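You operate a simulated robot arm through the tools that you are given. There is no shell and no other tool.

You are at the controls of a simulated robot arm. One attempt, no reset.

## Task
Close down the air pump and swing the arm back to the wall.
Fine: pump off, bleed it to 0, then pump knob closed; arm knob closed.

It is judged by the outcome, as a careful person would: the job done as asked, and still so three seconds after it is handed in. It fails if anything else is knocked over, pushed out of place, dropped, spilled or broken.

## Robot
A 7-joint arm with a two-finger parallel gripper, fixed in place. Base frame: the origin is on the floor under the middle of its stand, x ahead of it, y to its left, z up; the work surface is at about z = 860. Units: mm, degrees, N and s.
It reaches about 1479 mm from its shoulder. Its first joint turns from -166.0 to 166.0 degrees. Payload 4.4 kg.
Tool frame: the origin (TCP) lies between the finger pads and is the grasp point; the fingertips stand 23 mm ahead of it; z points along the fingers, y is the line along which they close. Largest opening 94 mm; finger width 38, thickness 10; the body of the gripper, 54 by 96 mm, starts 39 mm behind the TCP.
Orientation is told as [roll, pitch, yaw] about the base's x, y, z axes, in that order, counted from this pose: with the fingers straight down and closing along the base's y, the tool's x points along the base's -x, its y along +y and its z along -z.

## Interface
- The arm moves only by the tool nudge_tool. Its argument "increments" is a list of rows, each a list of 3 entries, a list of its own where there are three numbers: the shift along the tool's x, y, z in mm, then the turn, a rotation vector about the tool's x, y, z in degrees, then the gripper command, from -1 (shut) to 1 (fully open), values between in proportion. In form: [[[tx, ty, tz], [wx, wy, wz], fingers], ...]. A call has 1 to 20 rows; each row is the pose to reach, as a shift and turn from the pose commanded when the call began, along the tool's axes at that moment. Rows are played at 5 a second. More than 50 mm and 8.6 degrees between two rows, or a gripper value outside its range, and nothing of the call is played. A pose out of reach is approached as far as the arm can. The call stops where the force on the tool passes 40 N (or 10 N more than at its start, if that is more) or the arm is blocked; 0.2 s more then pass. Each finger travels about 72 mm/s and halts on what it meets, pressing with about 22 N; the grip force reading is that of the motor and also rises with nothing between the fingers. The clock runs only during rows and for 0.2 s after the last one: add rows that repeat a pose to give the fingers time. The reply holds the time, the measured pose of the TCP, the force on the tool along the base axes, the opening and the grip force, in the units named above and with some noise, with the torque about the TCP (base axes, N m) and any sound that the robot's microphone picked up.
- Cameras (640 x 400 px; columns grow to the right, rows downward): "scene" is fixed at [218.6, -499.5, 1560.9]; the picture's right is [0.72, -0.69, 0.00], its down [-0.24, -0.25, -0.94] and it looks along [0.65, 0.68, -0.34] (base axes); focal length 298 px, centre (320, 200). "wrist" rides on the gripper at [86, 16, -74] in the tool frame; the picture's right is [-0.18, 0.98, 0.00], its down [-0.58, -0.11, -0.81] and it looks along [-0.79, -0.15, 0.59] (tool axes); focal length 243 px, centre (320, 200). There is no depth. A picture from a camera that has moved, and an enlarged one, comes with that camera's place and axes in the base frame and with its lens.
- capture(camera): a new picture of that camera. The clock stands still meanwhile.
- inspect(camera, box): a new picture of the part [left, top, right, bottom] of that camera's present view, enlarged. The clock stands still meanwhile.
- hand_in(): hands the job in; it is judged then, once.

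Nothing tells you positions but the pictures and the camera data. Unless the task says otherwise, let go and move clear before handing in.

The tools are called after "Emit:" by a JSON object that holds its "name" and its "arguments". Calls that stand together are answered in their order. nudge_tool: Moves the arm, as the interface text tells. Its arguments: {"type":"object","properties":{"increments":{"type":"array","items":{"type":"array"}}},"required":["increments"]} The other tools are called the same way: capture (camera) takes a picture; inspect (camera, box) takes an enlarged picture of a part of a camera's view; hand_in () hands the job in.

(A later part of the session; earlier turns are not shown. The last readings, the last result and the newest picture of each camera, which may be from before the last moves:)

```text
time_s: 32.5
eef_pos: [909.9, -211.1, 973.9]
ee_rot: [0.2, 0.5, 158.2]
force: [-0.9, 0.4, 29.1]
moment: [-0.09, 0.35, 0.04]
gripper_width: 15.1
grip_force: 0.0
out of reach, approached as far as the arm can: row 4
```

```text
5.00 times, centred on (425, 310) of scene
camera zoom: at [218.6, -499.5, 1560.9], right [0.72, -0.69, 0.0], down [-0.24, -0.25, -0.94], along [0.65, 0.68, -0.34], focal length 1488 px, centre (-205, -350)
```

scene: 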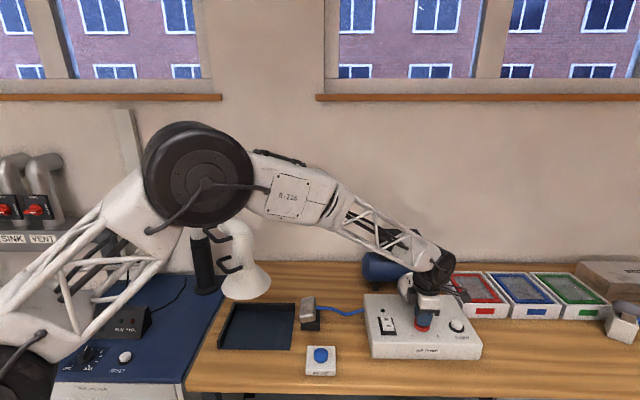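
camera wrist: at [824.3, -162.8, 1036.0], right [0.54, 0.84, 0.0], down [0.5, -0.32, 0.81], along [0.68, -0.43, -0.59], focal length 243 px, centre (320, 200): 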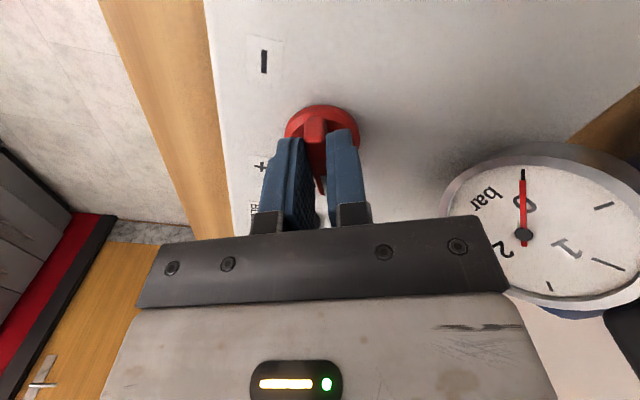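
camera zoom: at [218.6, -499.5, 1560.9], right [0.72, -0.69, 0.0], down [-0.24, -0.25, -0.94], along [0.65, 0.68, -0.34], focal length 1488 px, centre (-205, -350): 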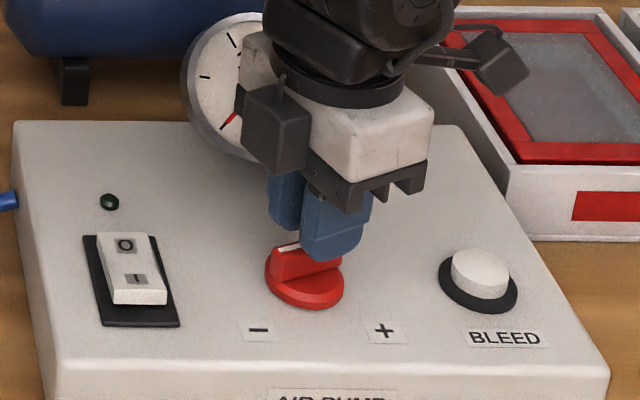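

The wrist has hit its limit near yaw 158°. The pointer is now close to 150°, about 30° short. I'll open, lift clear, and regrasp the bar from the opposite side (yaw −180°).

Emit:
{"name": "nudge_tool", "arguments": {"increments": [[[0, 0, -16], [0, 0, 2], -0.4], [[0, 0, -35], [0, 0, 3], 0.1], [[0, 0, -65], [0, 0, 6], 0.1], [[0, 0, -90], [0, 0, 12], 0.1]]}}

Emit:
{"name": "inspect", "arguments": {"camera": "scene", "box": [370, 270, 480, 350]}}

Emit:
{"name": "capture", "arguments": {"camera": "wrist"}}

```text
time_s: 33.5
eef_pos: [908.1, -211.5, 1059.2]
ee_rot: [-0.1, 0.1, 148.1]
force: [0.4, 0.4, -0.6]
moment: [-0.03, -0.03, 0.04]
gripper_width: 51.7
grip_force: 0.0
```

```text
5.00 times, centred on (425, 310) of scene
camera zoom: at [218.6, -499.5, 1560.9], right [0.72, -0.69, 0.0], down [-0.24, -0.25, -0.94], along [0.65, 0.68, -0.34], focal length 1488 px, centre (-205, -350)
```

zoom: 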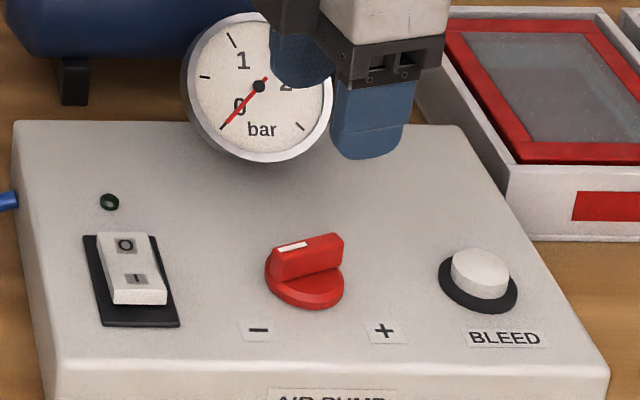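

```text
taken
camera wrist: at [972.7, -271.9, 1132.0], right [-0.68, -0.74, 0.0], down [-0.44, 0.4, 0.81], along [-0.59, 0.54, -0.59], focal length 243 px, centre (320, 200)
```

wrist: 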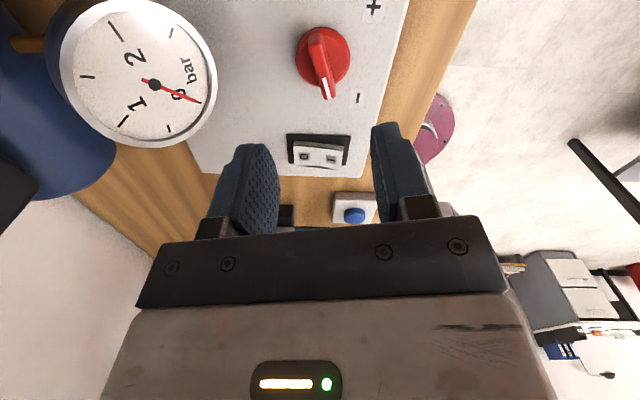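

The pointer is now at about 155°, with "−" near 183°. While lifted, I'll swing the wrist back about 170° so I can grip the bar again with room to turn.

Emit:
{"name": "nudge_tool", "arguments": {"increments": [[[0, 0, 0], [0, 0, 8.5], 0.1], [[0, 0, 0], [0, 0, 17], 0.1], [[0, 0, 0], [0, 0, 25.5], 0.1], [[0, 0, 0], [0, 0, 34], 0.1], [[0, 0, 0], [0, 0, 42.5], 0.1], [[0, 0, 0], [0, 0, 51], 0.1], [[0, 0, 0], [0, 0, 59.5], 0.1], [[0, 0, 0], [0, 0, 68], 0.1], [[0, 0, 0], [0, 0, 76.5], 0.1], [[0, 0, 0], [0, 0, 85], 0.1], [[0, 0, 0], [0, 0, 93.5], 0.1], [[0, 0, 0], [0, 0, 102], 0.1], [[0, 0, 0], [0, 0, 110.5], 0.1], [[0, 0, 0], [0, 0, 119], 0.1], [[0, 0, 0], [0, 0, 127.5], 0.1], [[0, 0, 0], [0, 0, 136], 0.1], [[0, 0, 0], [0, 0, 144.5], 0.1], [[0, 0, 0], [0, 0, 153], 0.1], [[0, 0, 0], [0, 0, 161.5], 0.1], [[0, 0, 0], [0, 0, 170], 0.1]]}}

Emit:
{"name": "inspect", "arguments": {"camera": "wrist", "box": [240, 30, 400, 170]}}

```text
time_s: 37.7
eef_pos: [910.4, -209.6, 1058.1]
ee_rot: [0.0, -0.1, -21.9]
force: [-0.3, 0.0, 0.0]
moment: [-0.02, -0.01, 0.0]
gripper_width: 51.4
grip_force: 0.0
```

```text
2.86 times, centred on (320, 100) of wrist
camera zoom: at [834.8, -163.5, 1131.8], right [0.54, 0.84, 0.0], down [0.5, -0.32, 0.81], along [0.68, -0.43, -0.59], focal length 693 px, centre (320, 486)
```

zoom: 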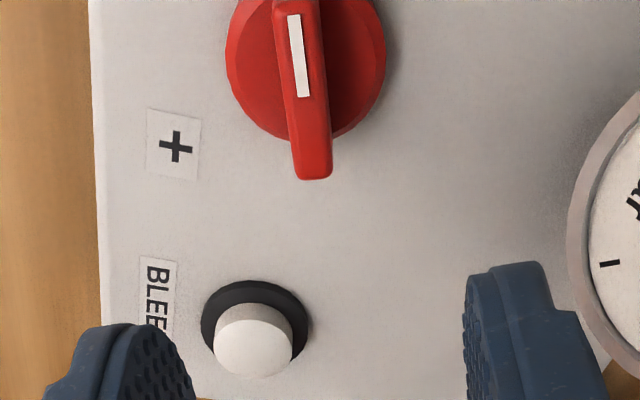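

Viewed from here, the knob's axis is about (−4.4,−2.1) mm from the tool and the bar lies at −26°. I'll re-centre, descend, and close to a loose wrench fit.

Emit:
{"name": "nudge_tool", "arguments": {"increments": [[[1.6, -1.8, 25], [0, 0, 2.5], 0.1], [[3.3, -3.6, 50], [0, 0, 4.5], 0.1], [[3.3, -3.6, 70], [0, 0, 4.5], 0.1], [[3.3, -3.6, 86], [0, 0, 4.5], 0.1], [[3.3, -3.6, 95], [0, 0, 4.5], 0.1], [[3.3, -3.6, 95], [0, 0, 4.5], -0.3], [[3.3, -3.6, 95], [0, 0, 4.5], -0.68], [[3.3, -3.6, 95], [0, 0, 4.5], -0.68]]}}

Emit:
{"name": "inspect", "arguments": {"camera": "wrist", "box": [240, 80, 400, 220]}}

```text
time_s: 39.5
eef_pos: [904.2, -212.2, 964.3]
ee_rot: [0.1, 0.0, -26.4]
force: [0.1, 0.0, -0.2]
moment: [-0.05, 0.0, 0.01]
gripper_width: 15.1
grip_force: 0.1
```

```text
2.86 times, centred on (320, 150) of wrist
camera zoom: at [832.7, -159.6, 1037.9], right [0.6, 0.8, 0.0], down [0.47, -0.35, 0.81], along [0.65, -0.48, -0.59], focal length 693 px, centre (320, 343)
```

zoom: 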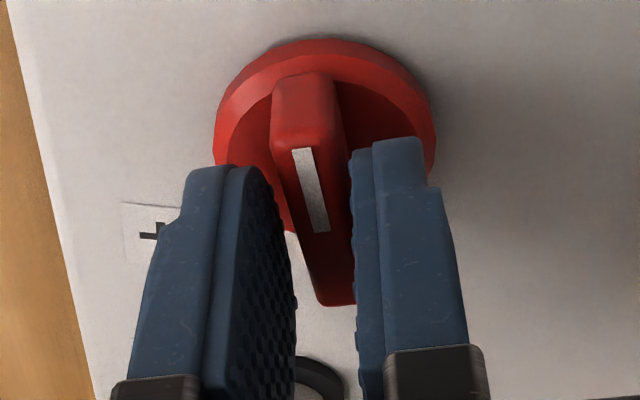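

The bar sits loosely between the fingers. I'll turn counter-clockwise again toward the "−" end.

Emit:
{"name": "nudge_tool", "arguments": {"increments": [[[0, 0, 0], [0, 0, -7], -0.7], [[0, 0, 0], [0, 0, -14], -0.7], [[0, 0, 0], [0, 0, -21], -0.7], [[0, 0, 0], [0, 0, -28], -0.7], [[0, 0, 0], [0, 0, -33], -0.7]]}}

Emit:
{"name": "inspect", "arguments": {"camera": "wrist", "box": [240, 80, 400, 220]}}

Emit:
{"name": "inspect", "arguments": {"camera": "scene", "box": [370, 270, 480, 350]}}

```text
time_s: 40.7
eef_pos: [904.4, -213.3, 963.7]
ee_rot: [0.0, -0.1, 6.7]
force: [3.2, 7.6, -0.1]
moment: [0.13, -0.05, -0.17]
gripper_width: 17.3
grip_force: 3.3
```

```text
2.86 times, centred on (320, 150) of wrist
camera zoom: at [816.1, -207.4, 1037.4], right [0.07, 1.0, 0.0], down [0.59, -0.04, 0.81], along [0.81, -0.05, -0.59], focal length 693 px, centre (320, 343)
```

zoom: 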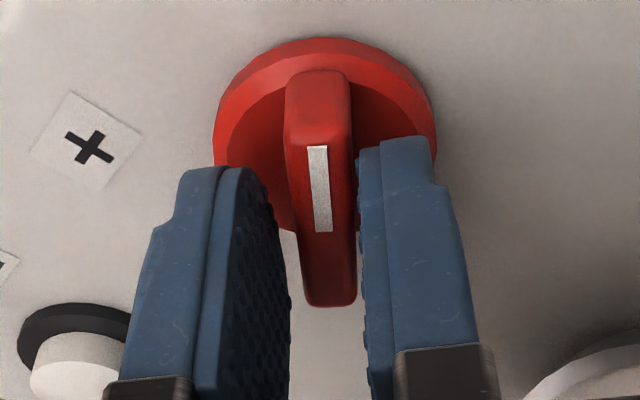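

```text
5.00 times, centred on (425, 310) of scene
camera zoom: at [218.6, -499.5, 1560.9], right [0.72, -0.69, 0.0], down [-0.24, -0.25, -0.94], along [0.65, 0.68, -0.34], focal length 1488 px, centre (-205, -350)
```

zoom: 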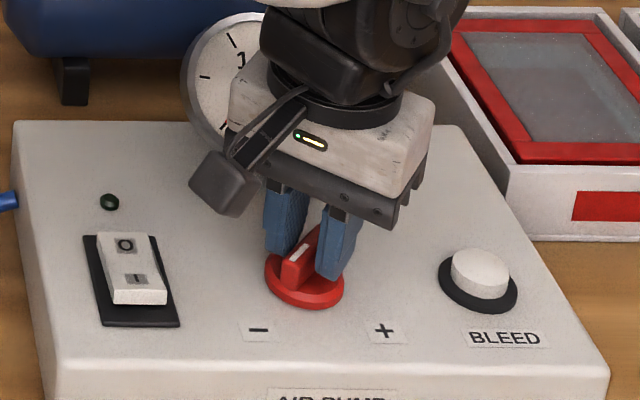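

Resistance is rising a little, which may be the end stop. I'll turn a bit more and see whether the knob follows.

Emit:
{"name": "nudge_tool", "arguments": {"increments": [[[0, 0.5, 0], [0, 0, -4], -0.7], [[0, 0.5, 0], [0, 0, -8], -0.7], [[0, 0.5, 0], [0, 0, -12], -0.7]]}}

Emit:
{"name": "inspect", "arguments": {"camera": "wrist", "box": [240, 80, 400, 220]}}

```text
time_s: 41.5
eef_pos: [903.7, -212.1, 965.0]
ee_rot: [0.0, 0.0, 18.8]
force: [3.3, 9.0, 2.3]
moment: [0.43, -0.37, -2.1]
gripper_width: 22.5
grip_force: 44.9
```

```text
2.86 times, centred on (320, 150) of wrist
camera zoom: at [816.3, -224.8, 1037.4], right [-0.14, 0.99, 0.0], down [0.58, 0.08, 0.81], along [0.8, 0.11, -0.59], focal length 693 px, centre (320, 343)
```

zoom: 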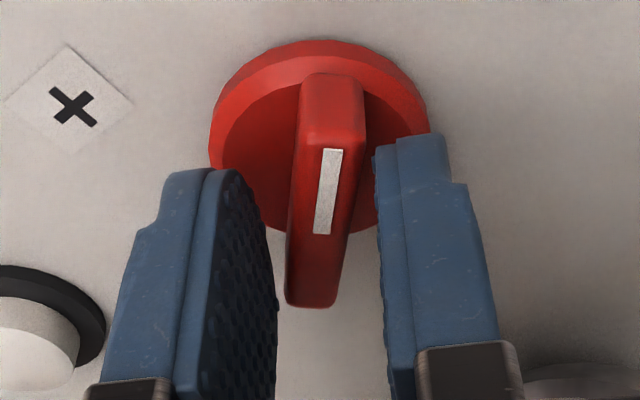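

The knob no longer follows and torque has jumped to 2 N·m, so it is against its "−" end stop. I'll open, lift away and check it.

Emit:
{"name": "nudge_tool", "arguments": {"increments": [[[0, 0, 0], [0, 0, -11], -0.3], [[0, 0, 0], [0, 0, -11], 0.2], [[0, 0, -15], [0, 0, -11], 0.2], [[0, 0, -45], [0, 0, -11], 0.2], [[0, 0, -85], [0, 0, -11], 0.2], [[0, 0, -125], [0, 0, -11], 0.2]]}}

Emit:
{"name": "inspect", "arguments": {"camera": "scene", "box": [370, 270, 480, 350]}}

Emit:
{"name": "capture", "arguments": {"camera": "wrist"}}

```text
refused: row 1 steps farther than a row can; nothing moved
```

```text
5.00 times, centred on (425, 310) of scene
camera zoom: at [218.6, -499.5, 1560.9], right [0.72, -0.69, 0.0], down [-0.24, -0.25, -0.94], along [0.65, 0.68, -0.34], focal length 1488 px, centre (-205, -350)
```

zoom: 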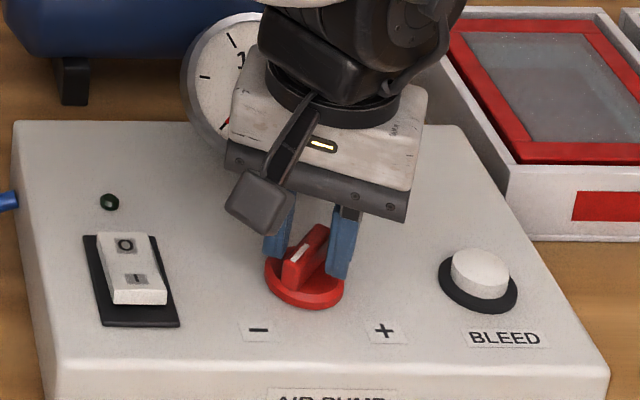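

```text
taken
camera wrist: at [816.3, -224.8, 1037.4], right [-0.14, 0.99, 0.0], down [0.58, 0.08, 0.81], along [0.8, 0.11, -0.59], focal length 243 px, centre (320, 200)
```

wrist: 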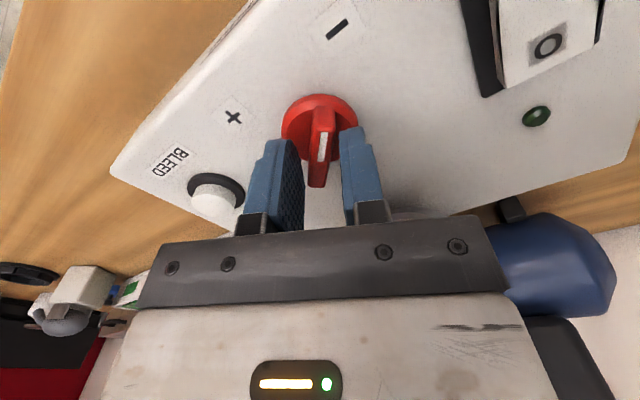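

That call was refused and nothing moved, because I included a needless turn. I'll just open and lift straight up.

Emit:
{"name": "nudge_tool", "arguments": {"increments": [[[0, 0, 0], [0, 0, 0], -0.3], [[0, 0, 0], [0, 0, 0], 0.2], [[0, 0, 0], [0, 0, 0], 0.2], [[0, 0, -20], [0, 0, 0], 0.2], [[0, 0, -50], [0, 0, 0], 0.2], [[0, 0, -90], [0, 0, 0], 0.2], [[0, 0, -130], [0, 0, 0], 0.2]]}}

Emit:
{"name": "inspect", "arguments": {"camera": "scene", "box": [370, 270, 480, 350]}}

Emit:
{"name": "capture", "arguments": {"camera": "wrist"}}

```text
time_s: 43.1
eef_pos: [903.1, -211.9, 1094.6]
ee_rot: [0.0, 0.1, 18.7]
force: [-0.8, -0.3, -0.5]
moment: [0.0, -0.01, 0.02]
gripper_width: 56.2
grip_force: 0.0
```

```text
5.00 times, centred on (425, 310) of scene
camera zoom: at [218.6, -499.5, 1560.9], right [0.72, -0.69, 0.0], down [-0.24, -0.25, -0.94], along [0.65, 0.68, -0.34], focal length 1488 px, centre (-205, -350)
```

zoom: 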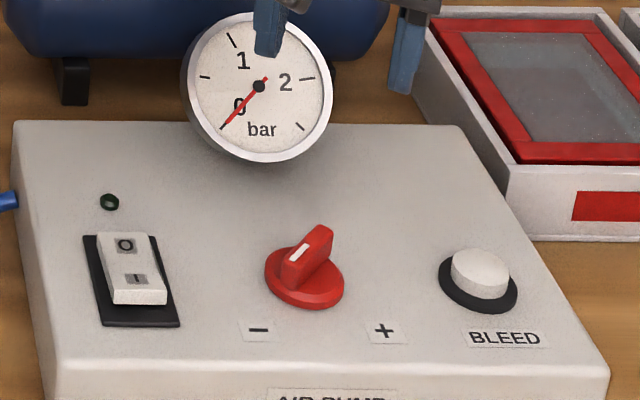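

```text
taken
camera wrist: at [815.0, -224.6, 1168.0], right [-0.14, 0.99, 0.0], down [0.59, 0.08, 0.81], along [0.8, 0.11, -0.59], focal length 243 px, centre (320, 200)
```

wrist: 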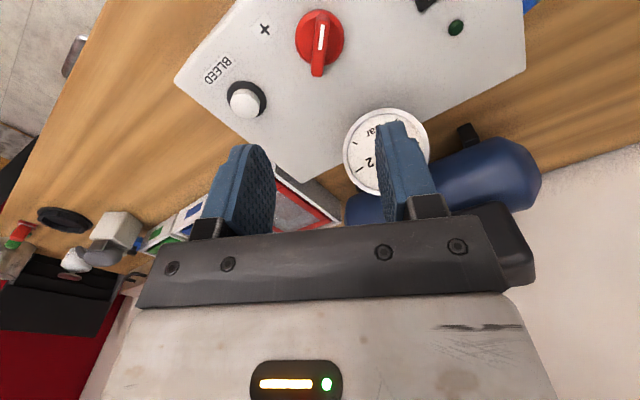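

The pointer is at "−" and the gauge still reads 0, so the pump part is done. Now for the extraction arm with its red knob on top. I'll rise and move over for a close look from above.

Emit:
{"name": "nudge_tool", "arguments": {"increments": [[[0, 0, -48], [0, 0, 0], 0.2], [[0, 0, -96], [0, 0, 0], 0.2], [[0, 0, -144], [0, 0, 0], 0.2], [[0, 0, -192], [0, 0, 0], 0.2], [[0, 0, -240], [0, 0, 0], 0.2], [[0, 0, -288], [0, 0, 0], 0.2], [[0, 0, -336], [0, 0, 0], 0.2], [[18, 42, -345], [0, 0, -5.9], 0.2], [[36, 84, -345], [0, 0, -11.8], 0.2], [[55, 127, -345], [0, 0, -17.7], 0.2], [[73, 170, -345], [0, 0, -23.6], 0.2], [[91, 212, -345], [0, 0, -29.5], 0.2], [[110, 254, -345], [0, 0, -35.4], 0.2], [[128, 297, -345], [0, 0, -41.3], 0.2], [[146, 340, -345], [0, 0, -47.2], 0.2], [[165, 382, -345], [0, 0, -53.1], 0.2], [[183, 425, -345], [0, 0, -59], 0.2], [[201, 467, -335], [0, 0, -64.9], 0.2], [[220, 509, -320], [0, 0, -71], 0.2], [[220, 509, -320], [0, 0, -71], 0.2]]}}

Emit:
{"name": "capture", "arguments": {"camera": "wrist"}}

Emit:
{"name": "capture", "arguments": {"camera": "scene"}}

```text
time_s: 47.3
eef_pos: [528.7, 201.4, 1415.1]
ee_rot: [-0.1, 0.1, 89.7]
force: [0.7, -0.1, 0.8]
moment: [0.0, -0.02, -0.01]
gripper_width: 56.6
grip_force: 0.1
```

```text
taken
camera wrist: at [511.7, 115.6, 1488.2], right [-0.98, 0.19, 0.0], down [0.11, 0.58, 0.81], along [0.15, 0.79, -0.59], focal length 243 px, centre (320, 200)
```

wrist: 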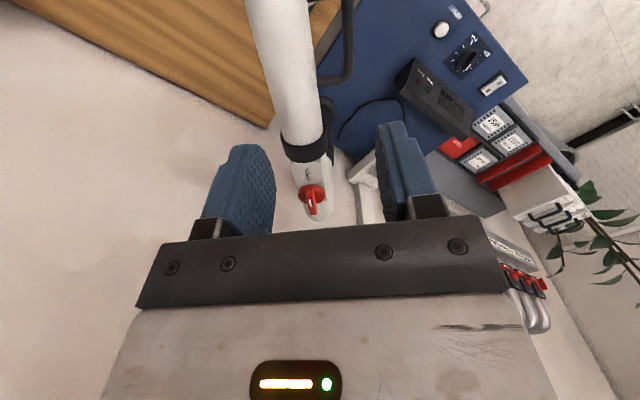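

```text
taken
```

scene: 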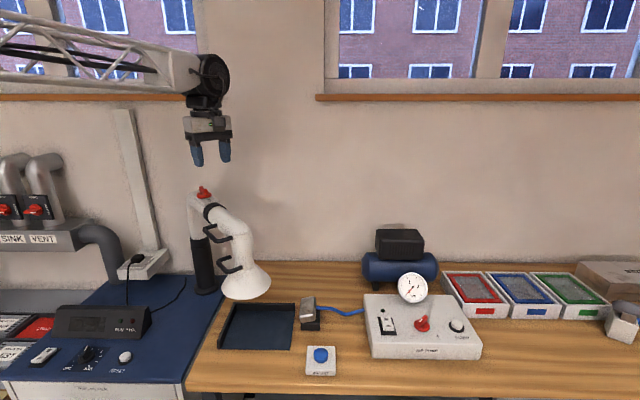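

Emit:
{"name": "inspect", "arguments": {"camera": "wrist", "box": [260, 110, 400, 230]}}

Emit:
{"name": "inspect", "arguments": {"camera": "wrist", "box": [180, 0, 420, 160]}}

Emit:
{"name": "inspect", "arguments": {"camera": "scene", "box": [370, 270, 480, 350]}}

Emit:
{"name": "inspect", "arguments": {"camera": "scene", "box": [180, 170, 240, 230]}}

```text
3.33 times, centred on (330, 170) of wrist
camera zoom: at [511.7, 115.6, 1488.2], right [-0.98, 0.19, 0.0], down [0.11, 0.58, 0.81], along [0.15, 0.79, -0.59], focal length 809 px, centre (287, 300)
```

zoom: 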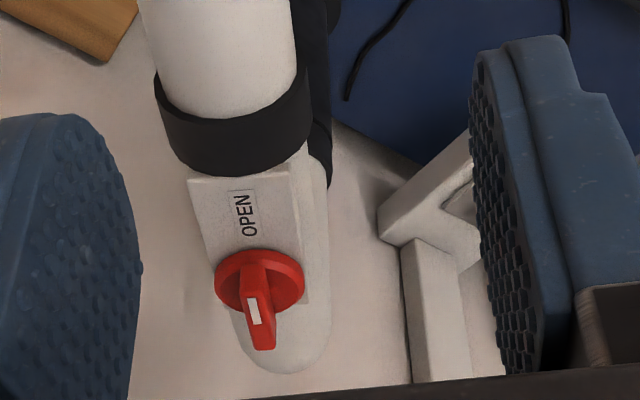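

```text
2.50 times, centred on (300, 80) of wrist
camera zoom: at [511.7, 115.6, 1488.2], right [-0.98, 0.19, 0.0], down [0.11, 0.58, 0.81], along [0.15, 0.79, -0.59], focal length 606 px, centre (370, 500)
```

zoom: 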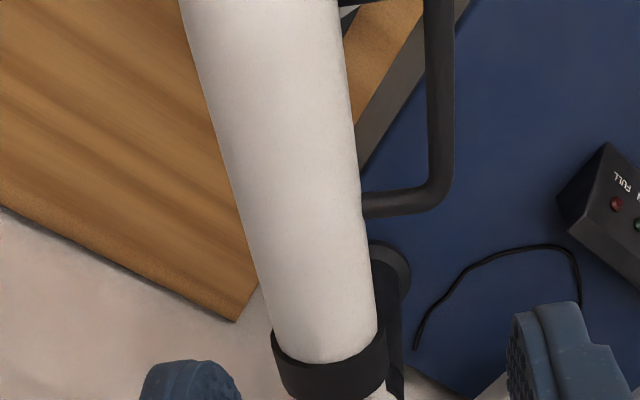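

```text
5.00 times, centred on (425, 310) of scene
camera zoom: at [218.6, -499.5, 1560.9], right [0.72, -0.69, 0.0], down [-0.24, -0.25, -0.94], along [0.65, 0.68, -0.34], focal length 1488 px, centre (-205, -350)
```

zoom: 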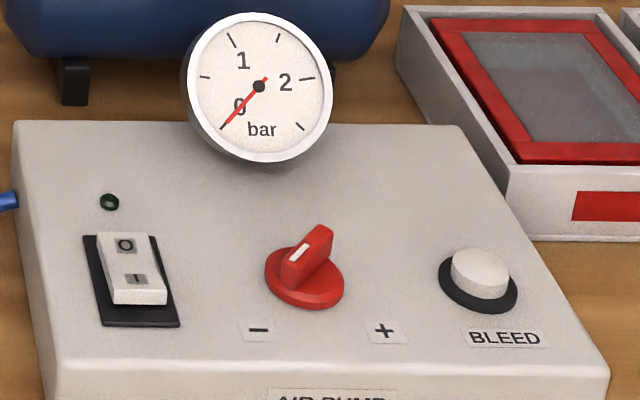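

```text
6.67 times, centred on (210, 200) of scene
camera zoom: at [218.6, -499.5, 1560.9], right [0.72, -0.69, 0.0], down [-0.24, -0.25, -0.94], along [0.65, 0.68, -0.34], focal length 1985 px, centre (1053, 200)
```

zoom: 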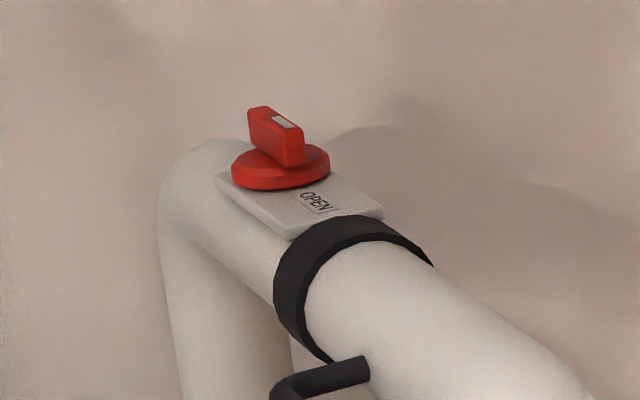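

The gauge is still at 0. The arm's red knob is at about (582,421,1246) on a plate with an "OPEN" label, and its bar covers part of the plate. I'll look at it from straight above to find the closed direction.

Emit:
{"name": "nudge_tool", "arguments": {"increments": [[[-27, -5, 3], [0, 6, 0], 0.2], [[-54, -9, 5], [0, 12, 0], 0.2], [[-81, -14, 8], [0, 18, 0], 0.2], [[-108, -19, 11], [0, 24, 0], 0.2], [[-135, -24, 14], [0, 30, 0], 0.2], [[-161, -28, 16], [0, 35, 0], 0.2], [[-161, -28, 16], [0, 35, 0], 0.2]]}}

Emit:
{"name": "capture", "arguments": {"camera": "wrist"}}

Emit:
{"name": "inspect", "arguments": {"camera": "scene", "box": [0, 150, 120, 260]}}

```text
time_s: 48.9
eef_pos: [561.2, 359.8, 1395.4]
ee_rot: [-0.2, 35.1, 89.6]
force: [-0.2, 0.7, 0.6]
moment: [0.03, -0.04, -0.02]
gripper_width: 56.4
grip_force: 0.1
```

```text
taken
camera wrist: at [543.0, 332.0, 1505.2], right [-0.98, 0.16, -0.11], down [0.11, 0.94, 0.33], along [0.15, 0.31, -0.94], focal length 243 px, centre (320, 200)
```

wrist: 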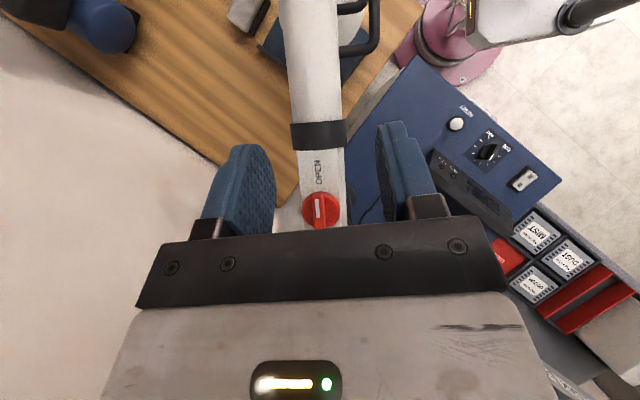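

```text
3.64 times, centred on (60, 205) of scene
camera zoom: at [218.6, -499.5, 1560.9], right [0.72, -0.69, 0.0], down [-0.24, -0.25, -0.94], along [0.65, 0.68, -0.34], focal length 1083 px, centre (1266, 182)
```

zoom: 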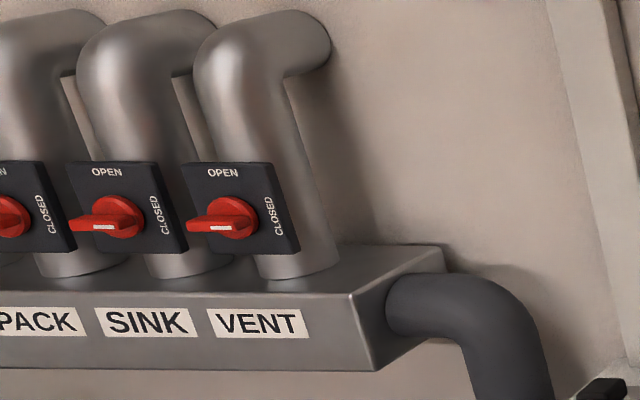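

Emit:
{"name": "inspect", "arguments": {"camera": "wrist", "box": [280, 140, 380, 240]}}

Emit:
{"name": "inspect", "arguments": {"camera": "scene", "box": [20, 185, 80, 235]}}

```text
4.00 times, centred on (330, 190) of wrist
camera zoom: at [543.0, 332.0, 1505.2], right [-0.98, 0.16, -0.11], down [0.11, 0.94, 0.33], along [0.15, 0.31, -0.94], focal length 970 px, centre (280, 240)
```

zoom: 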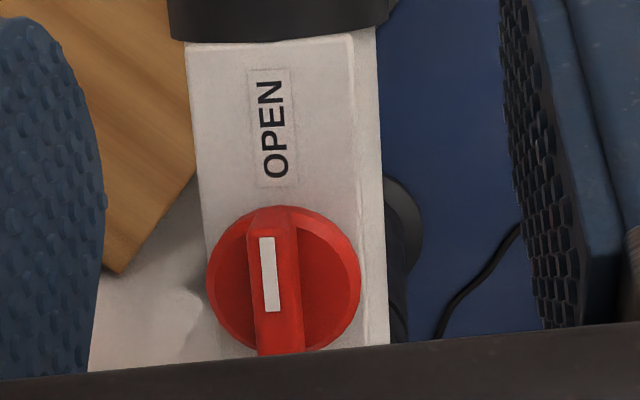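

```text
8.00 times, centred on (50, 210) of scene
camera zoom: at [218.6, -499.5, 1560.9], right [0.72, -0.69, 0.0], down [-0.24, -0.25, -0.94], along [0.65, 0.68, -0.34], focal length 2382 px, centre (2480, 120)
```

zoom: 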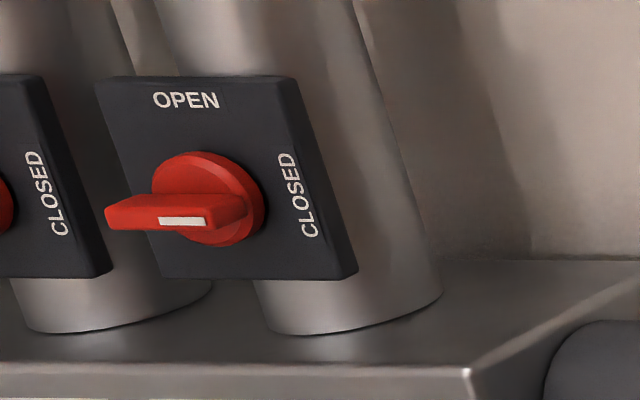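

From above, the white pointer clearly points at "OPEN", and the wall gates show the same style with "CLOSED" a quarter-turn clockwise. The knob is near (585,428), and the post looks to be around (590,545) with the arm pointing along −y. I'll level the tool and hover over the knob.

Emit:
{"name": "nudge_tool", "arguments": {"increments": [[[-14, -4.5, -0.4], [0, -6, 0], 0.2], [[-28, -9, -0.8], [0, -12, 0], 0.2], [[-42, -13, -1.2], [0, -18, 0], 0.2], [[-56, -17.5, -1.5], [0, -24, 0], 0.2], [[-70, -22, -1.9], [0, -30, 0], 0.2], [[-81.5, -26, -2.2], [0, -35, 0], 0.2], [[-81.5, -26, -2.2], [0, -35, 0], 0.2]]}}

Emit:
{"name": "capture", "arguments": {"camera": "wrist"}}

Emit:
{"name": "inspect", "arguments": {"camera": "wrist", "box": [240, 30, 400, 170]}}

Emit:
{"name": "inspect", "arguments": {"camera": "scene", "box": [150, 100, 290, 300]}}

```text
time_s: 50.5
eef_pos: [588.0, 427.7, 1351.9]
ee_rot: [0.0, 0.0, 89.7]
force: [0.0, 0.9, -0.9]
moment: [0.01, 0.02, 0.0]
gripper_width: 56.6
grip_force: 0.1
```

```text
taken
camera wrist: at [570.0, 341.4, 1425.3], right [-0.98, 0.19, 0.0], down [0.11, 0.58, 0.81], along [0.15, 0.79, -0.59], focal length 243 px, centre (320, 200)
```

wrist: 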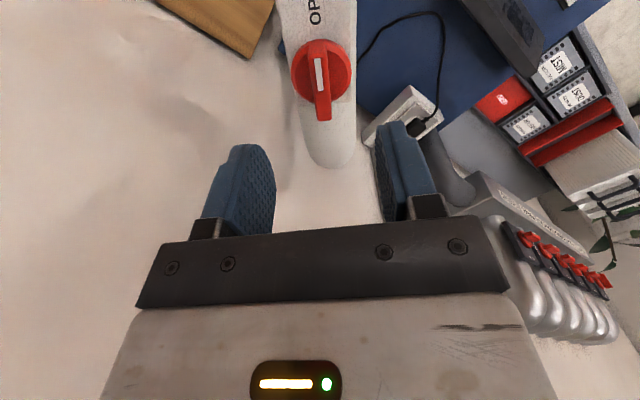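

```text
2.86 times, centred on (320, 100) of wrist
camera zoom: at [570.0, 341.4, 1425.3], right [-0.98, 0.19, 0.0], down [0.11, 0.58, 0.81], along [0.15, 0.79, -0.59], focal length 693 px, centre (320, 486)
```

zoom: 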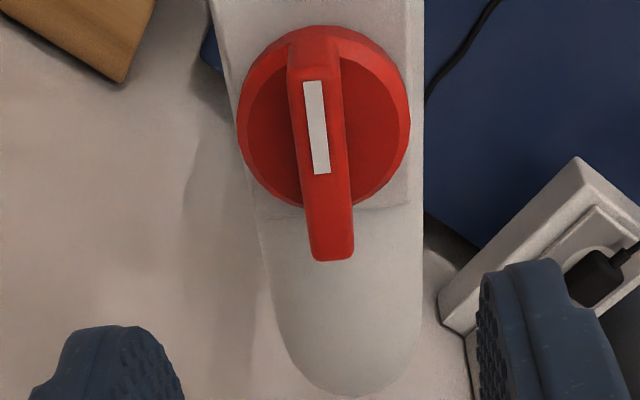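

```text
2.00 times, centred on (220, 200) of scene
camera zoom: at [218.6, -499.5, 1560.9], right [0.72, -0.69, 0.0], down [-0.24, -0.25, -0.94], along [0.65, 0.68, -0.34], focal length 595 px, centre (520, 200)
```

zoom: 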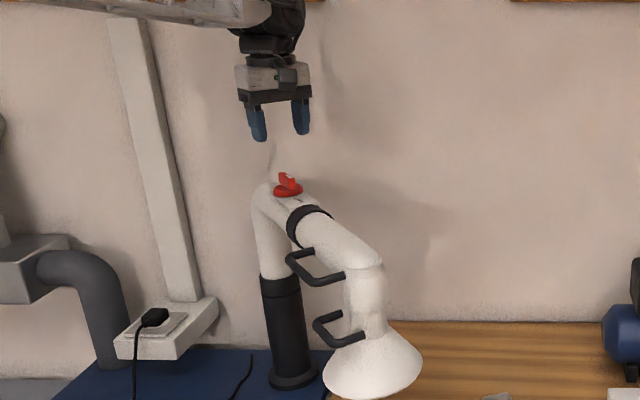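

The pointer is on OPEN and there's no second label, so I take closed as a quarter-turn clockwise. I'll descend over the bar with open fingers and check the fit before touching it.

Emit:
{"name": "nudge_tool", "arguments": {"increments": [[[-0.5, 0.4, 20], [0, 0, 0], 0.1], [[-1, 0.8, 40], [0, 0, 0], 0.1], [[-1, 0.8, 54], [0, 0, 0], 0.1], [[-1, 0.8, 62], [0, 0, 0], 0.1], [[-1, 0.8, 62], [0, 0, 0], 0.1]]}}

Emit:
{"name": "inspect", "arguments": {"camera": "wrist", "box": [240, 80, 400, 220]}}

Emit:
{"name": "inspect", "arguments": {"camera": "scene", "box": [180, 150, 250, 220]}}

```text
time_s: 51.7
eef_pos: [585.7, 428.5, 1289.4]
ee_rot: [0.0, 0.1, 89.8]
force: [1.1, -0.3, 0.0]
moment: [-0.02, 0.01, 0.03]
gripper_width: 51.8
grip_force: 0.0
```

```text
2.86 times, centred on (320, 150) of wrist
camera zoom: at [568.6, 342.5, 1362.9], right [-0.98, 0.19, 0.0], down [0.11, 0.58, 0.81], along [0.15, 0.79, -0.59], focal length 693 px, centre (320, 343)
```

zoom: 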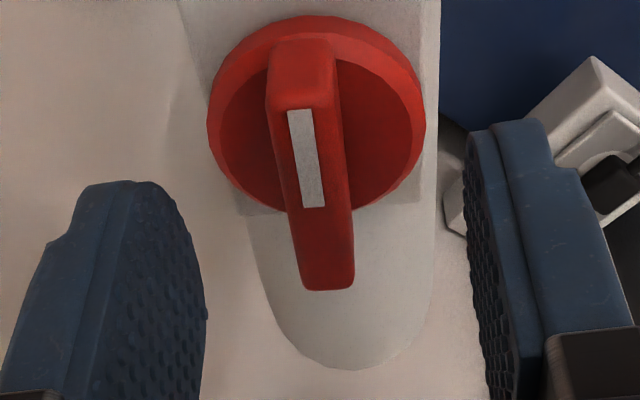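

```text
5.71 times, centred on (215, 185) of scene
camera zoom: at [218.6, -499.5, 1560.9], right [0.72, -0.69, 0.0], down [-0.24, -0.25, -0.94], along [0.65, 0.68, -0.34], focal length 1701 px, centre (920, 286)
```

zoom: 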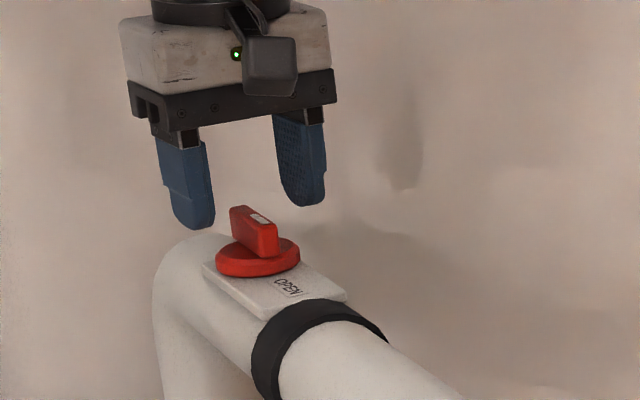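

The fingers straddle the bar and need about 8 mm more depth with a small shift. I'll lower, then close to the loose wrench fit.

Emit:
{"name": "nudge_tool", "arguments": {"increments": [[[-1, -0.6, 4], [0, 0, 0], 0.1], [[-2, -1.2, 8], [0, 0, 0], 0.1], [[-2, -1.2, 8], [0, 0, 0], -0.3], [[-2, -1.2, 8], [0, 0, 0], -0.68], [[-2, -1.2, 8], [0, 0, 0], -0.68], [[-2, -1.2, 8], [0, 0, 0], -0.68]]}}

Emit:
{"name": "inspect", "arguments": {"camera": "wrist", "box": [240, 80, 400, 220]}}

Emit:
{"name": "inspect", "arguments": {"camera": "scene", "box": [180, 150, 250, 220]}}

```text
time_s: 53.1
eef_pos: [587.4, 429.3, 1281.9]
ee_rot: [-0.1, 0.1, 89.7]
force: [-0.5, -0.4, 0.4]
moment: [0.02, 0.01, 0.0]
gripper_width: 15.4
grip_force: 0.4
```

```text
2.86 times, centred on (320, 150) of wrist
camera zoom: at [570.4, 343.7, 1355.4], right [-0.98, 0.19, 0.0], down [0.11, 0.58, 0.81], along [0.15, 0.79, -0.59], focal length 693 px, centre (320, 343)
```

zoom: 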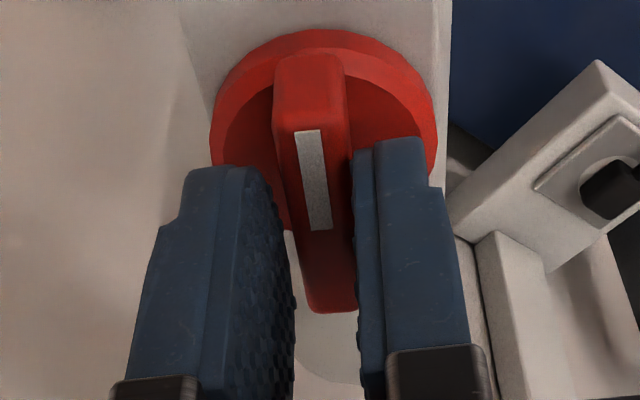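

```text
5.71 times, centred on (215, 185) of scene
camera zoom: at [218.6, -499.5, 1560.9], right [0.72, -0.69, 0.0], down [-0.24, -0.25, -0.94], along [0.65, 0.68, -0.34], focal length 1701 px, centre (920, 286)
```

zoom: 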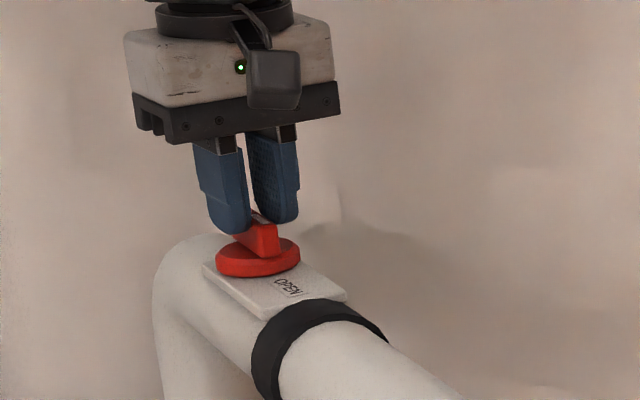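

The bar sits between the fingers. I'll turn clockwise seen from above, in small steps, and watch torque and whether the arm stays put.

Emit:
{"name": "nudge_tool", "arguments": {"increments": [[[0, 0, 2], [0, 0, 5], -0.68], [[0, 0, 2], [0, 0, 10], -0.68], [[0, 0, 2], [0, 0, 15], -0.68], [[0, 0, 2], [0, 0, 20], -0.68]]}}

Emit:
{"name": "inspect", "arguments": {"camera": "wrist", "box": [240, 80, 400, 220]}}

Emit:
{"name": "inspect", "arguments": {"camera": "scene", "box": [180, 150, 280, 300]}}

```text
time_s: 54.1
eef_pos: [587.3, 430.3, 1279.7]
ee_rot: [-0.2, 0.1, 69.6]
force: [-1.7, -0.3, -0.6]
moment: [0.03, 0.05, 0.02]
gripper_width: 15.6
grip_force: 0.5
```

```text
2.86 times, centred on (320, 150) of wrist
camera zoom: at [542.2, 355.3, 1353.3], right [-0.86, 0.51, 0.0], down [0.3, 0.51, 0.81], along [0.42, 0.69, -0.59], focal length 693 px, centre (320, 343)
```

zoom: 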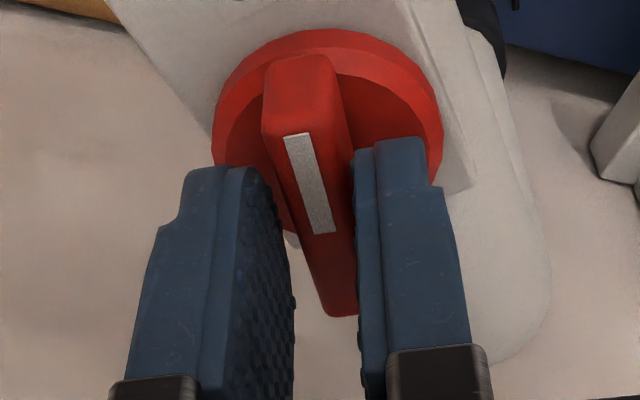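

```text
2.67 times, centred on (230, 225) of scene
camera zoom: at [218.6, -499.5, 1560.9], right [0.72, -0.69, 0.0], down [-0.24, -0.25, -0.94], along [0.65, 0.68, -0.34], focal length 794 px, centre (560, 133)
```

zoom: 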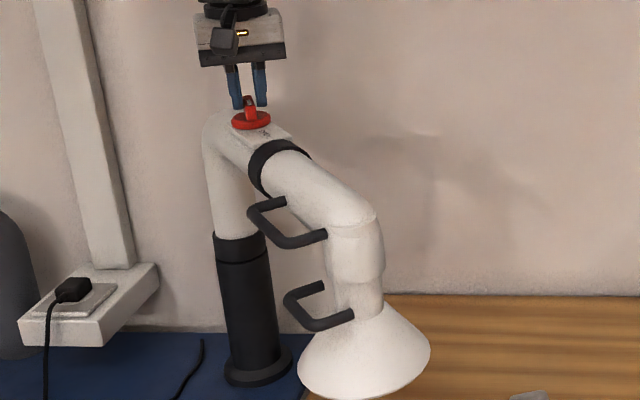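

The knob turns clockwise easily and the arm hasn't moved. I'll continue.

Emit:
{"name": "nudge_tool", "arguments": {"increments": [[[0, 0, 0], [0, 0, 7], -0.68], [[0, 0, 0], [0, 0, 14], -0.68], [[0, 0, 0], [0, 0, 21], -0.68], [[0, 0, 0], [0, 0, 28], -0.68], [[0, 0, 0], [0, 0, 35], -0.68], [[0, 0, 0], [0, 0, 42], -0.68], [[0, 0, 0], [0, 0, 49], -0.68]]}}

Emit:
{"name": "inspect", "arguments": {"camera": "wrist", "box": [240, 80, 400, 220]}}

Emit:
{"name": "inspect", "arguments": {"camera": "scene", "box": [180, 150, 280, 300]}}

```text
time_s: 55.7
eef_pos: [588.5, 430.5, 1279.9]
ee_rot: [-0.2, -0.1, 20.7]
force: [-0.6, 0.6, -0.4]
moment: [0.01, 0.03, 0.02]
gripper_width: 15.7
grip_force: 0.6
```

```text
2.86 times, centred on (320, 150) of wrist
camera zoom: at [500.5, 415.3, 1353.5], right [-0.17, 0.98, 0.0], down [0.58, 0.1, 0.81], along [0.8, 0.14, -0.59], focal length 693 px, centre (320, 343)
```

zoom: 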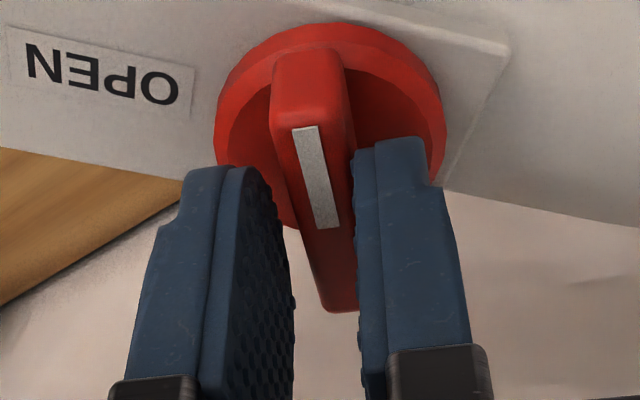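

```text
2.67 times, centred on (230, 225) of scene
camera zoom: at [218.6, -499.5, 1560.9], right [0.72, -0.69, 0.0], down [-0.24, -0.25, -0.94], along [0.65, 0.68, -0.34], focal length 794 px, centre (560, 133)
```

zoom: 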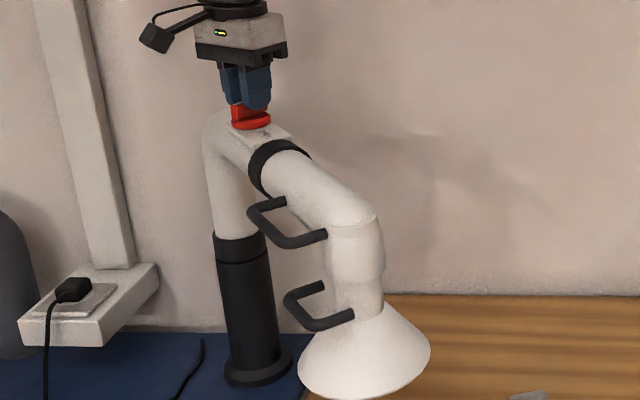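

The knob is at about 65° of its turn, with the arm still in place. I'll go on slowly until it meets its stop.

Emit:
{"name": "nudge_tool", "arguments": {"increments": [[[0, 0, 0], [0, 0, 6], -0.68], [[0, 0, 0], [0, 0, 12], -0.68], [[0, 0, 0], [0, 0, 18], -0.68], [[0, 0, 0], [0, 0, 23], -0.68], [[0, 0, 0], [0, 0, 27], -0.68]]}}

Emit:
{"name": "inspect", "arguments": {"camera": "wrist", "box": [240, 80, 400, 220]}}

Emit:
{"name": "inspect", "arguments": {"camera": "scene", "box": [180, 150, 280, 300]}}

```text
time_s: 56.9
eef_pos: [589.6, 431.3, 1279.8]
ee_rot: [0.1, -0.2, -6.4]
force: [0.3, 2.5, -0.6]
moment: [0.05, 0.02, 0.08]
gripper_width: 16.1
grip_force: 1.6
```

```text
2.86 times, centred on (320, 150) of wrist
camera zoom: at [504.0, 456.7, 1353.4], right [0.29, 0.96, 0.0], down [0.56, -0.17, 0.81], along [0.77, -0.24, -0.59], focal length 693 px, centre (320, 343)
```

zoom: 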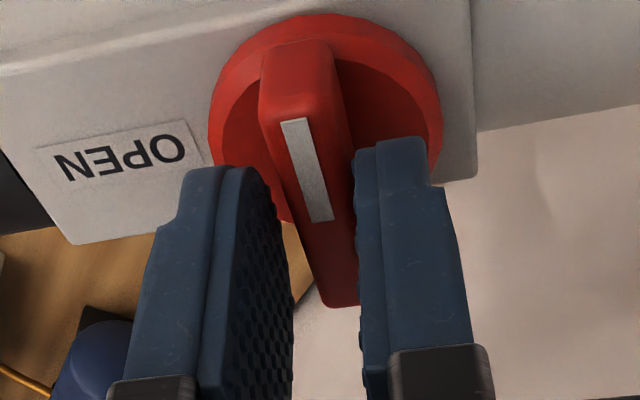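

```text
2.67 times, centred on (230, 225) of scene
camera zoom: at [218.6, -499.5, 1560.9], right [0.72, -0.69, 0.0], down [-0.24, -0.25, -0.94], along [0.65, 0.68, -0.34], focal length 794 px, centre (560, 133)
```

zoom: 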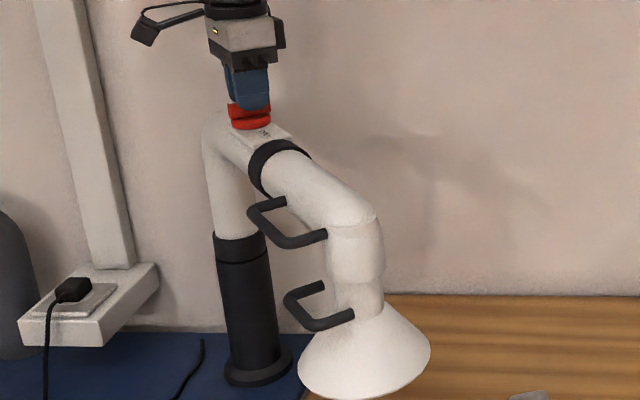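

Emit:
{"name": "nudge_tool", "arguments": {"increments": [[[0, 0, 0], [0, 0, 4], -0.68], [[0, 0, 0], [0, 0, 8], -0.68], [[0, 0, 0], [0, 0, 12], -0.68]]}}

Emit:
{"name": "inspect", "arguments": {"camera": "wrist", "box": [240, 80, 400, 220]}}

Emit:
{"name": "inspect", "arguments": {"camera": "scene", "box": [180, 150, 280, 300]}}

```text
time_s: 57.7
eef_pos: [588.4, 432.0, 1279.2]
ee_rot: [0.0, -0.1, -18.4]
force: [-7.4, 21.6, -0.8]
moment: [0.43, 0.14, 0.51]
gripper_width: 22.7
grip_force: 8.6
```

```text
2.86 times, centred on (320, 150) of wrist
camera zoom: at [509.9, 474.3, 1353.4], right [0.48, 0.88, 0.0], down [0.52, -0.29, 0.81], along [0.71, -0.39, -0.59], focal length 693 px, centre (320, 343)
```

zoom: 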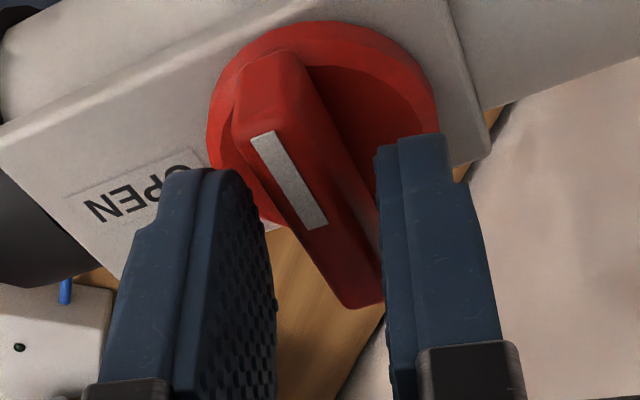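

```text
2.67 times, centred on (230, 225) of scene
camera zoom: at [218.6, -499.5, 1560.9], right [0.72, -0.69, 0.0], down [-0.24, -0.25, -0.94], along [0.65, 0.68, -0.34], focal length 794 px, centre (560, 133)
```

zoom: 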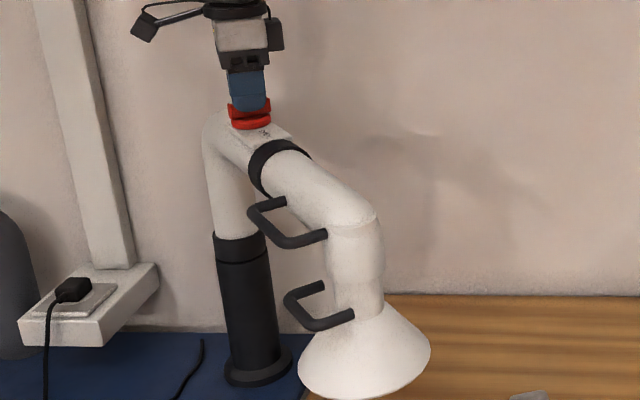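

The knob has stopped with its bar square across the duct, a full quarter-turn, and torque rose, so it is at the closed stop. I'll open, lift and verify.

Emit:
{"name": "nudge_tool", "arguments": {"increments": [[[0, 0, 0], [0, 0, -4], -0.5], [[0, 0, 0], [0, 0, -4], -0.1], [[0, 0, 0], [0, 0, -4], 0.2], [[0, 0, 0], [0, 0, -4], 0.2], [[0, 0, -15], [0, 0, -4], 0.2], [[0, 0, -45], [0, 0, -4], 0.2], [[0, 0, -90], [0, 0, -4], 0.2], [[0, 0, -130], [0, 0, -4], 0.2]]}}

Emit:
{"name": "capture", "arguments": {"camera": "wrist"}}

Emit:
{"name": "inspect", "arguments": {"camera": "scene", "box": [180, 160, 250, 230]}}

```text
time_s: 59.5
eef_pos: [587.7, 429.6, 1409.9]
ee_rot: [-0.2, -0.1, -14.5]
force: [0.1, -0.3, -0.1]
moment: [-0.04, 0.02, 0.0]
gripper_width: 56.4
grip_force: 0.1
```

```text
taken
camera wrist: at [507.5, 467.6, 1483.6], right [0.42, 0.91, 0.0], down [0.54, -0.25, 0.81], along [0.73, -0.34, -0.59], focal length 243 px, centre (320, 200)
```

wrist: 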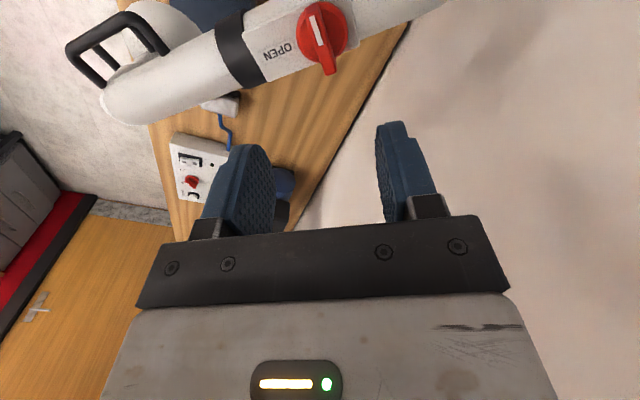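

```text
5.71 times, centred on (215, 195) of scene
camera zoom: at [218.6, -499.5, 1560.9], right [0.72, -0.69, 0.0], down [-0.24, -0.25, -0.94], along [0.65, 0.68, -0.34], focal length 1701 px, centre (920, 229)
```

zoom: 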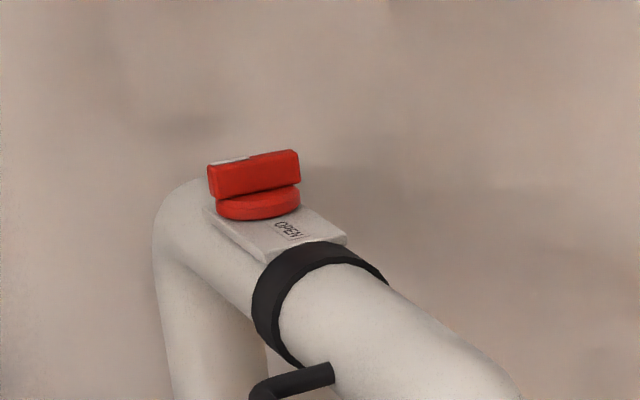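

The arm knob now sits square across the duct, so it is closed. Next I swing the arm by pushing its upper handle, which sticks out on the robot's side near x≈510, y≈200–295, z≈1190. I'll close the fingers and move there, staying high first.

Emit:
{"name": "nudge_tool", "arguments": {"increments": [[[13.6, -35, 0], [0, 0, -2.4], 0], [[27.2, -70, 0], [0, 0, -4.8], -0.5], [[40.8, -106, 0], [0, 0, -7.2], -1], [[54.4, -141, 0], [0, 0, -9.6], -1], [[68, -177, 0], [0, 0, -12], -1], [[81.5, -212, 0], [0, 0, -14.5], -1], [[81.5, -212, 40], [0, 0, -14.5], -1], [[81.5, -212, 80], [0, 0, -14.5], -1], [[81.5, -212, 80], [0, 0, -14.5], -1]]}}

Emit:
{"name": "capture", "arguments": {"camera": "wrist"}}

Emit:
{"name": "capture", "arguments": {"camera": "scene"}}

```text
time_s: 61.5
eef_pos: [458.7, 240.9, 1328.6]
ee_rot: [0.1, -0.1, 0.1]
force: [-0.2, 0.5, 0.2]
moment: [0.02, -0.01, -0.01]
gripper_width: 0.0
grip_force: 21.7
```

```text
taken
camera wrist: at [372.1, 256.1, 1402.2], right [0.18, 0.98, 0.0], down [0.58, -0.11, 0.81], along [0.79, -0.15, -0.59], focal length 243 px, centre (320, 200)
```

wrist: 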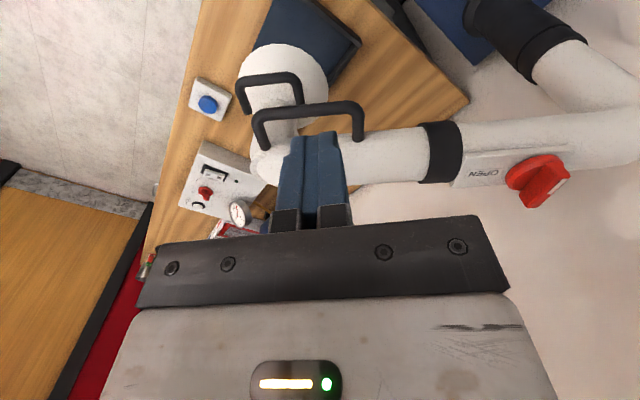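

```text
taken
```

scene: 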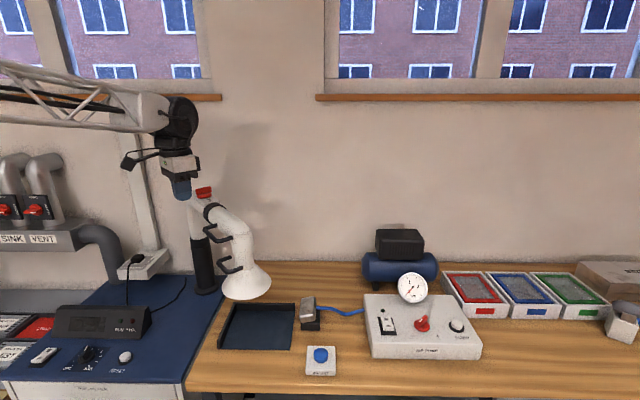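

The handle bar is at x≈500, y from 174 to 265, z≈1203, so its middle is (500,220). I'll come down beside it on the robot side, about 17 mm clear.

Emit:
{"name": "nudge_tool", "arguments": {"increments": [[[0, -10, 35], [0, 0, 0], -1], [[0, -20, 70], [0, 0, 0], -1], [[0, -20, 100], [0, 0, 0], -1], [[0, -20, 123], [0, 0, 0], -1], [[0, -20, 123], [0, 0, 0], -1]]}}

Emit:
{"name": "capture", "arguments": {"camera": "wrist"}}

Emit:
{"name": "inspect", "arguments": {"camera": "scene", "box": [120, 130, 300, 310]}}

```text
time_s: 62.7
eef_pos: [454.0, 224.9, 1208.1]
ee_rot: [-0.1, -0.2, 0.2]
force: [-0.4, 0.6, -0.1]
moment: [0.0, 0.01, 0.02]
gripper_width: 0.0
grip_force: 22.1
```

```text
taken
camera wrist: at [368.1, 240.2, 1282.2], right [0.18, 0.98, 0.0], down [0.58, -0.11, 0.81], along [0.79, -0.15, -0.59], focal length 243 px, centre (320, 200)
```

wrist: 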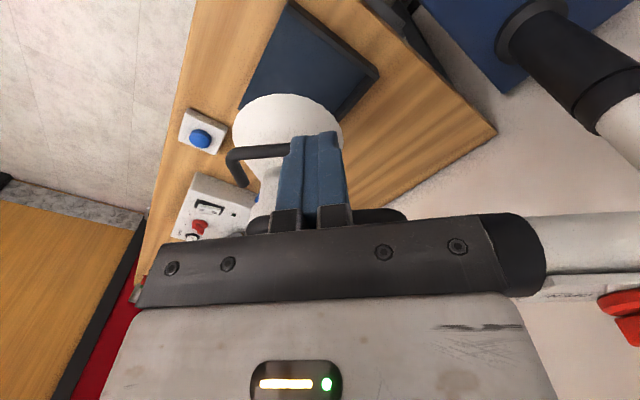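

```text
2.22 times, centred on (210, 220) of scene
camera zoom: at [218.6, -499.5, 1560.9], right [0.72, -0.69, 0.0], down [-0.24, -0.25, -0.94], along [0.65, 0.68, -0.34], focal length 662 px, centre (564, 156)
```

zoom: 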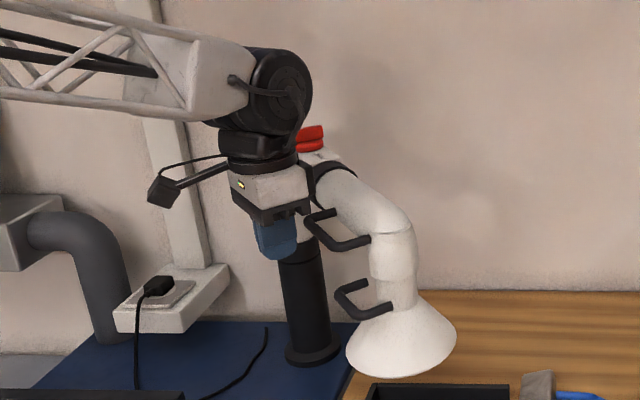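

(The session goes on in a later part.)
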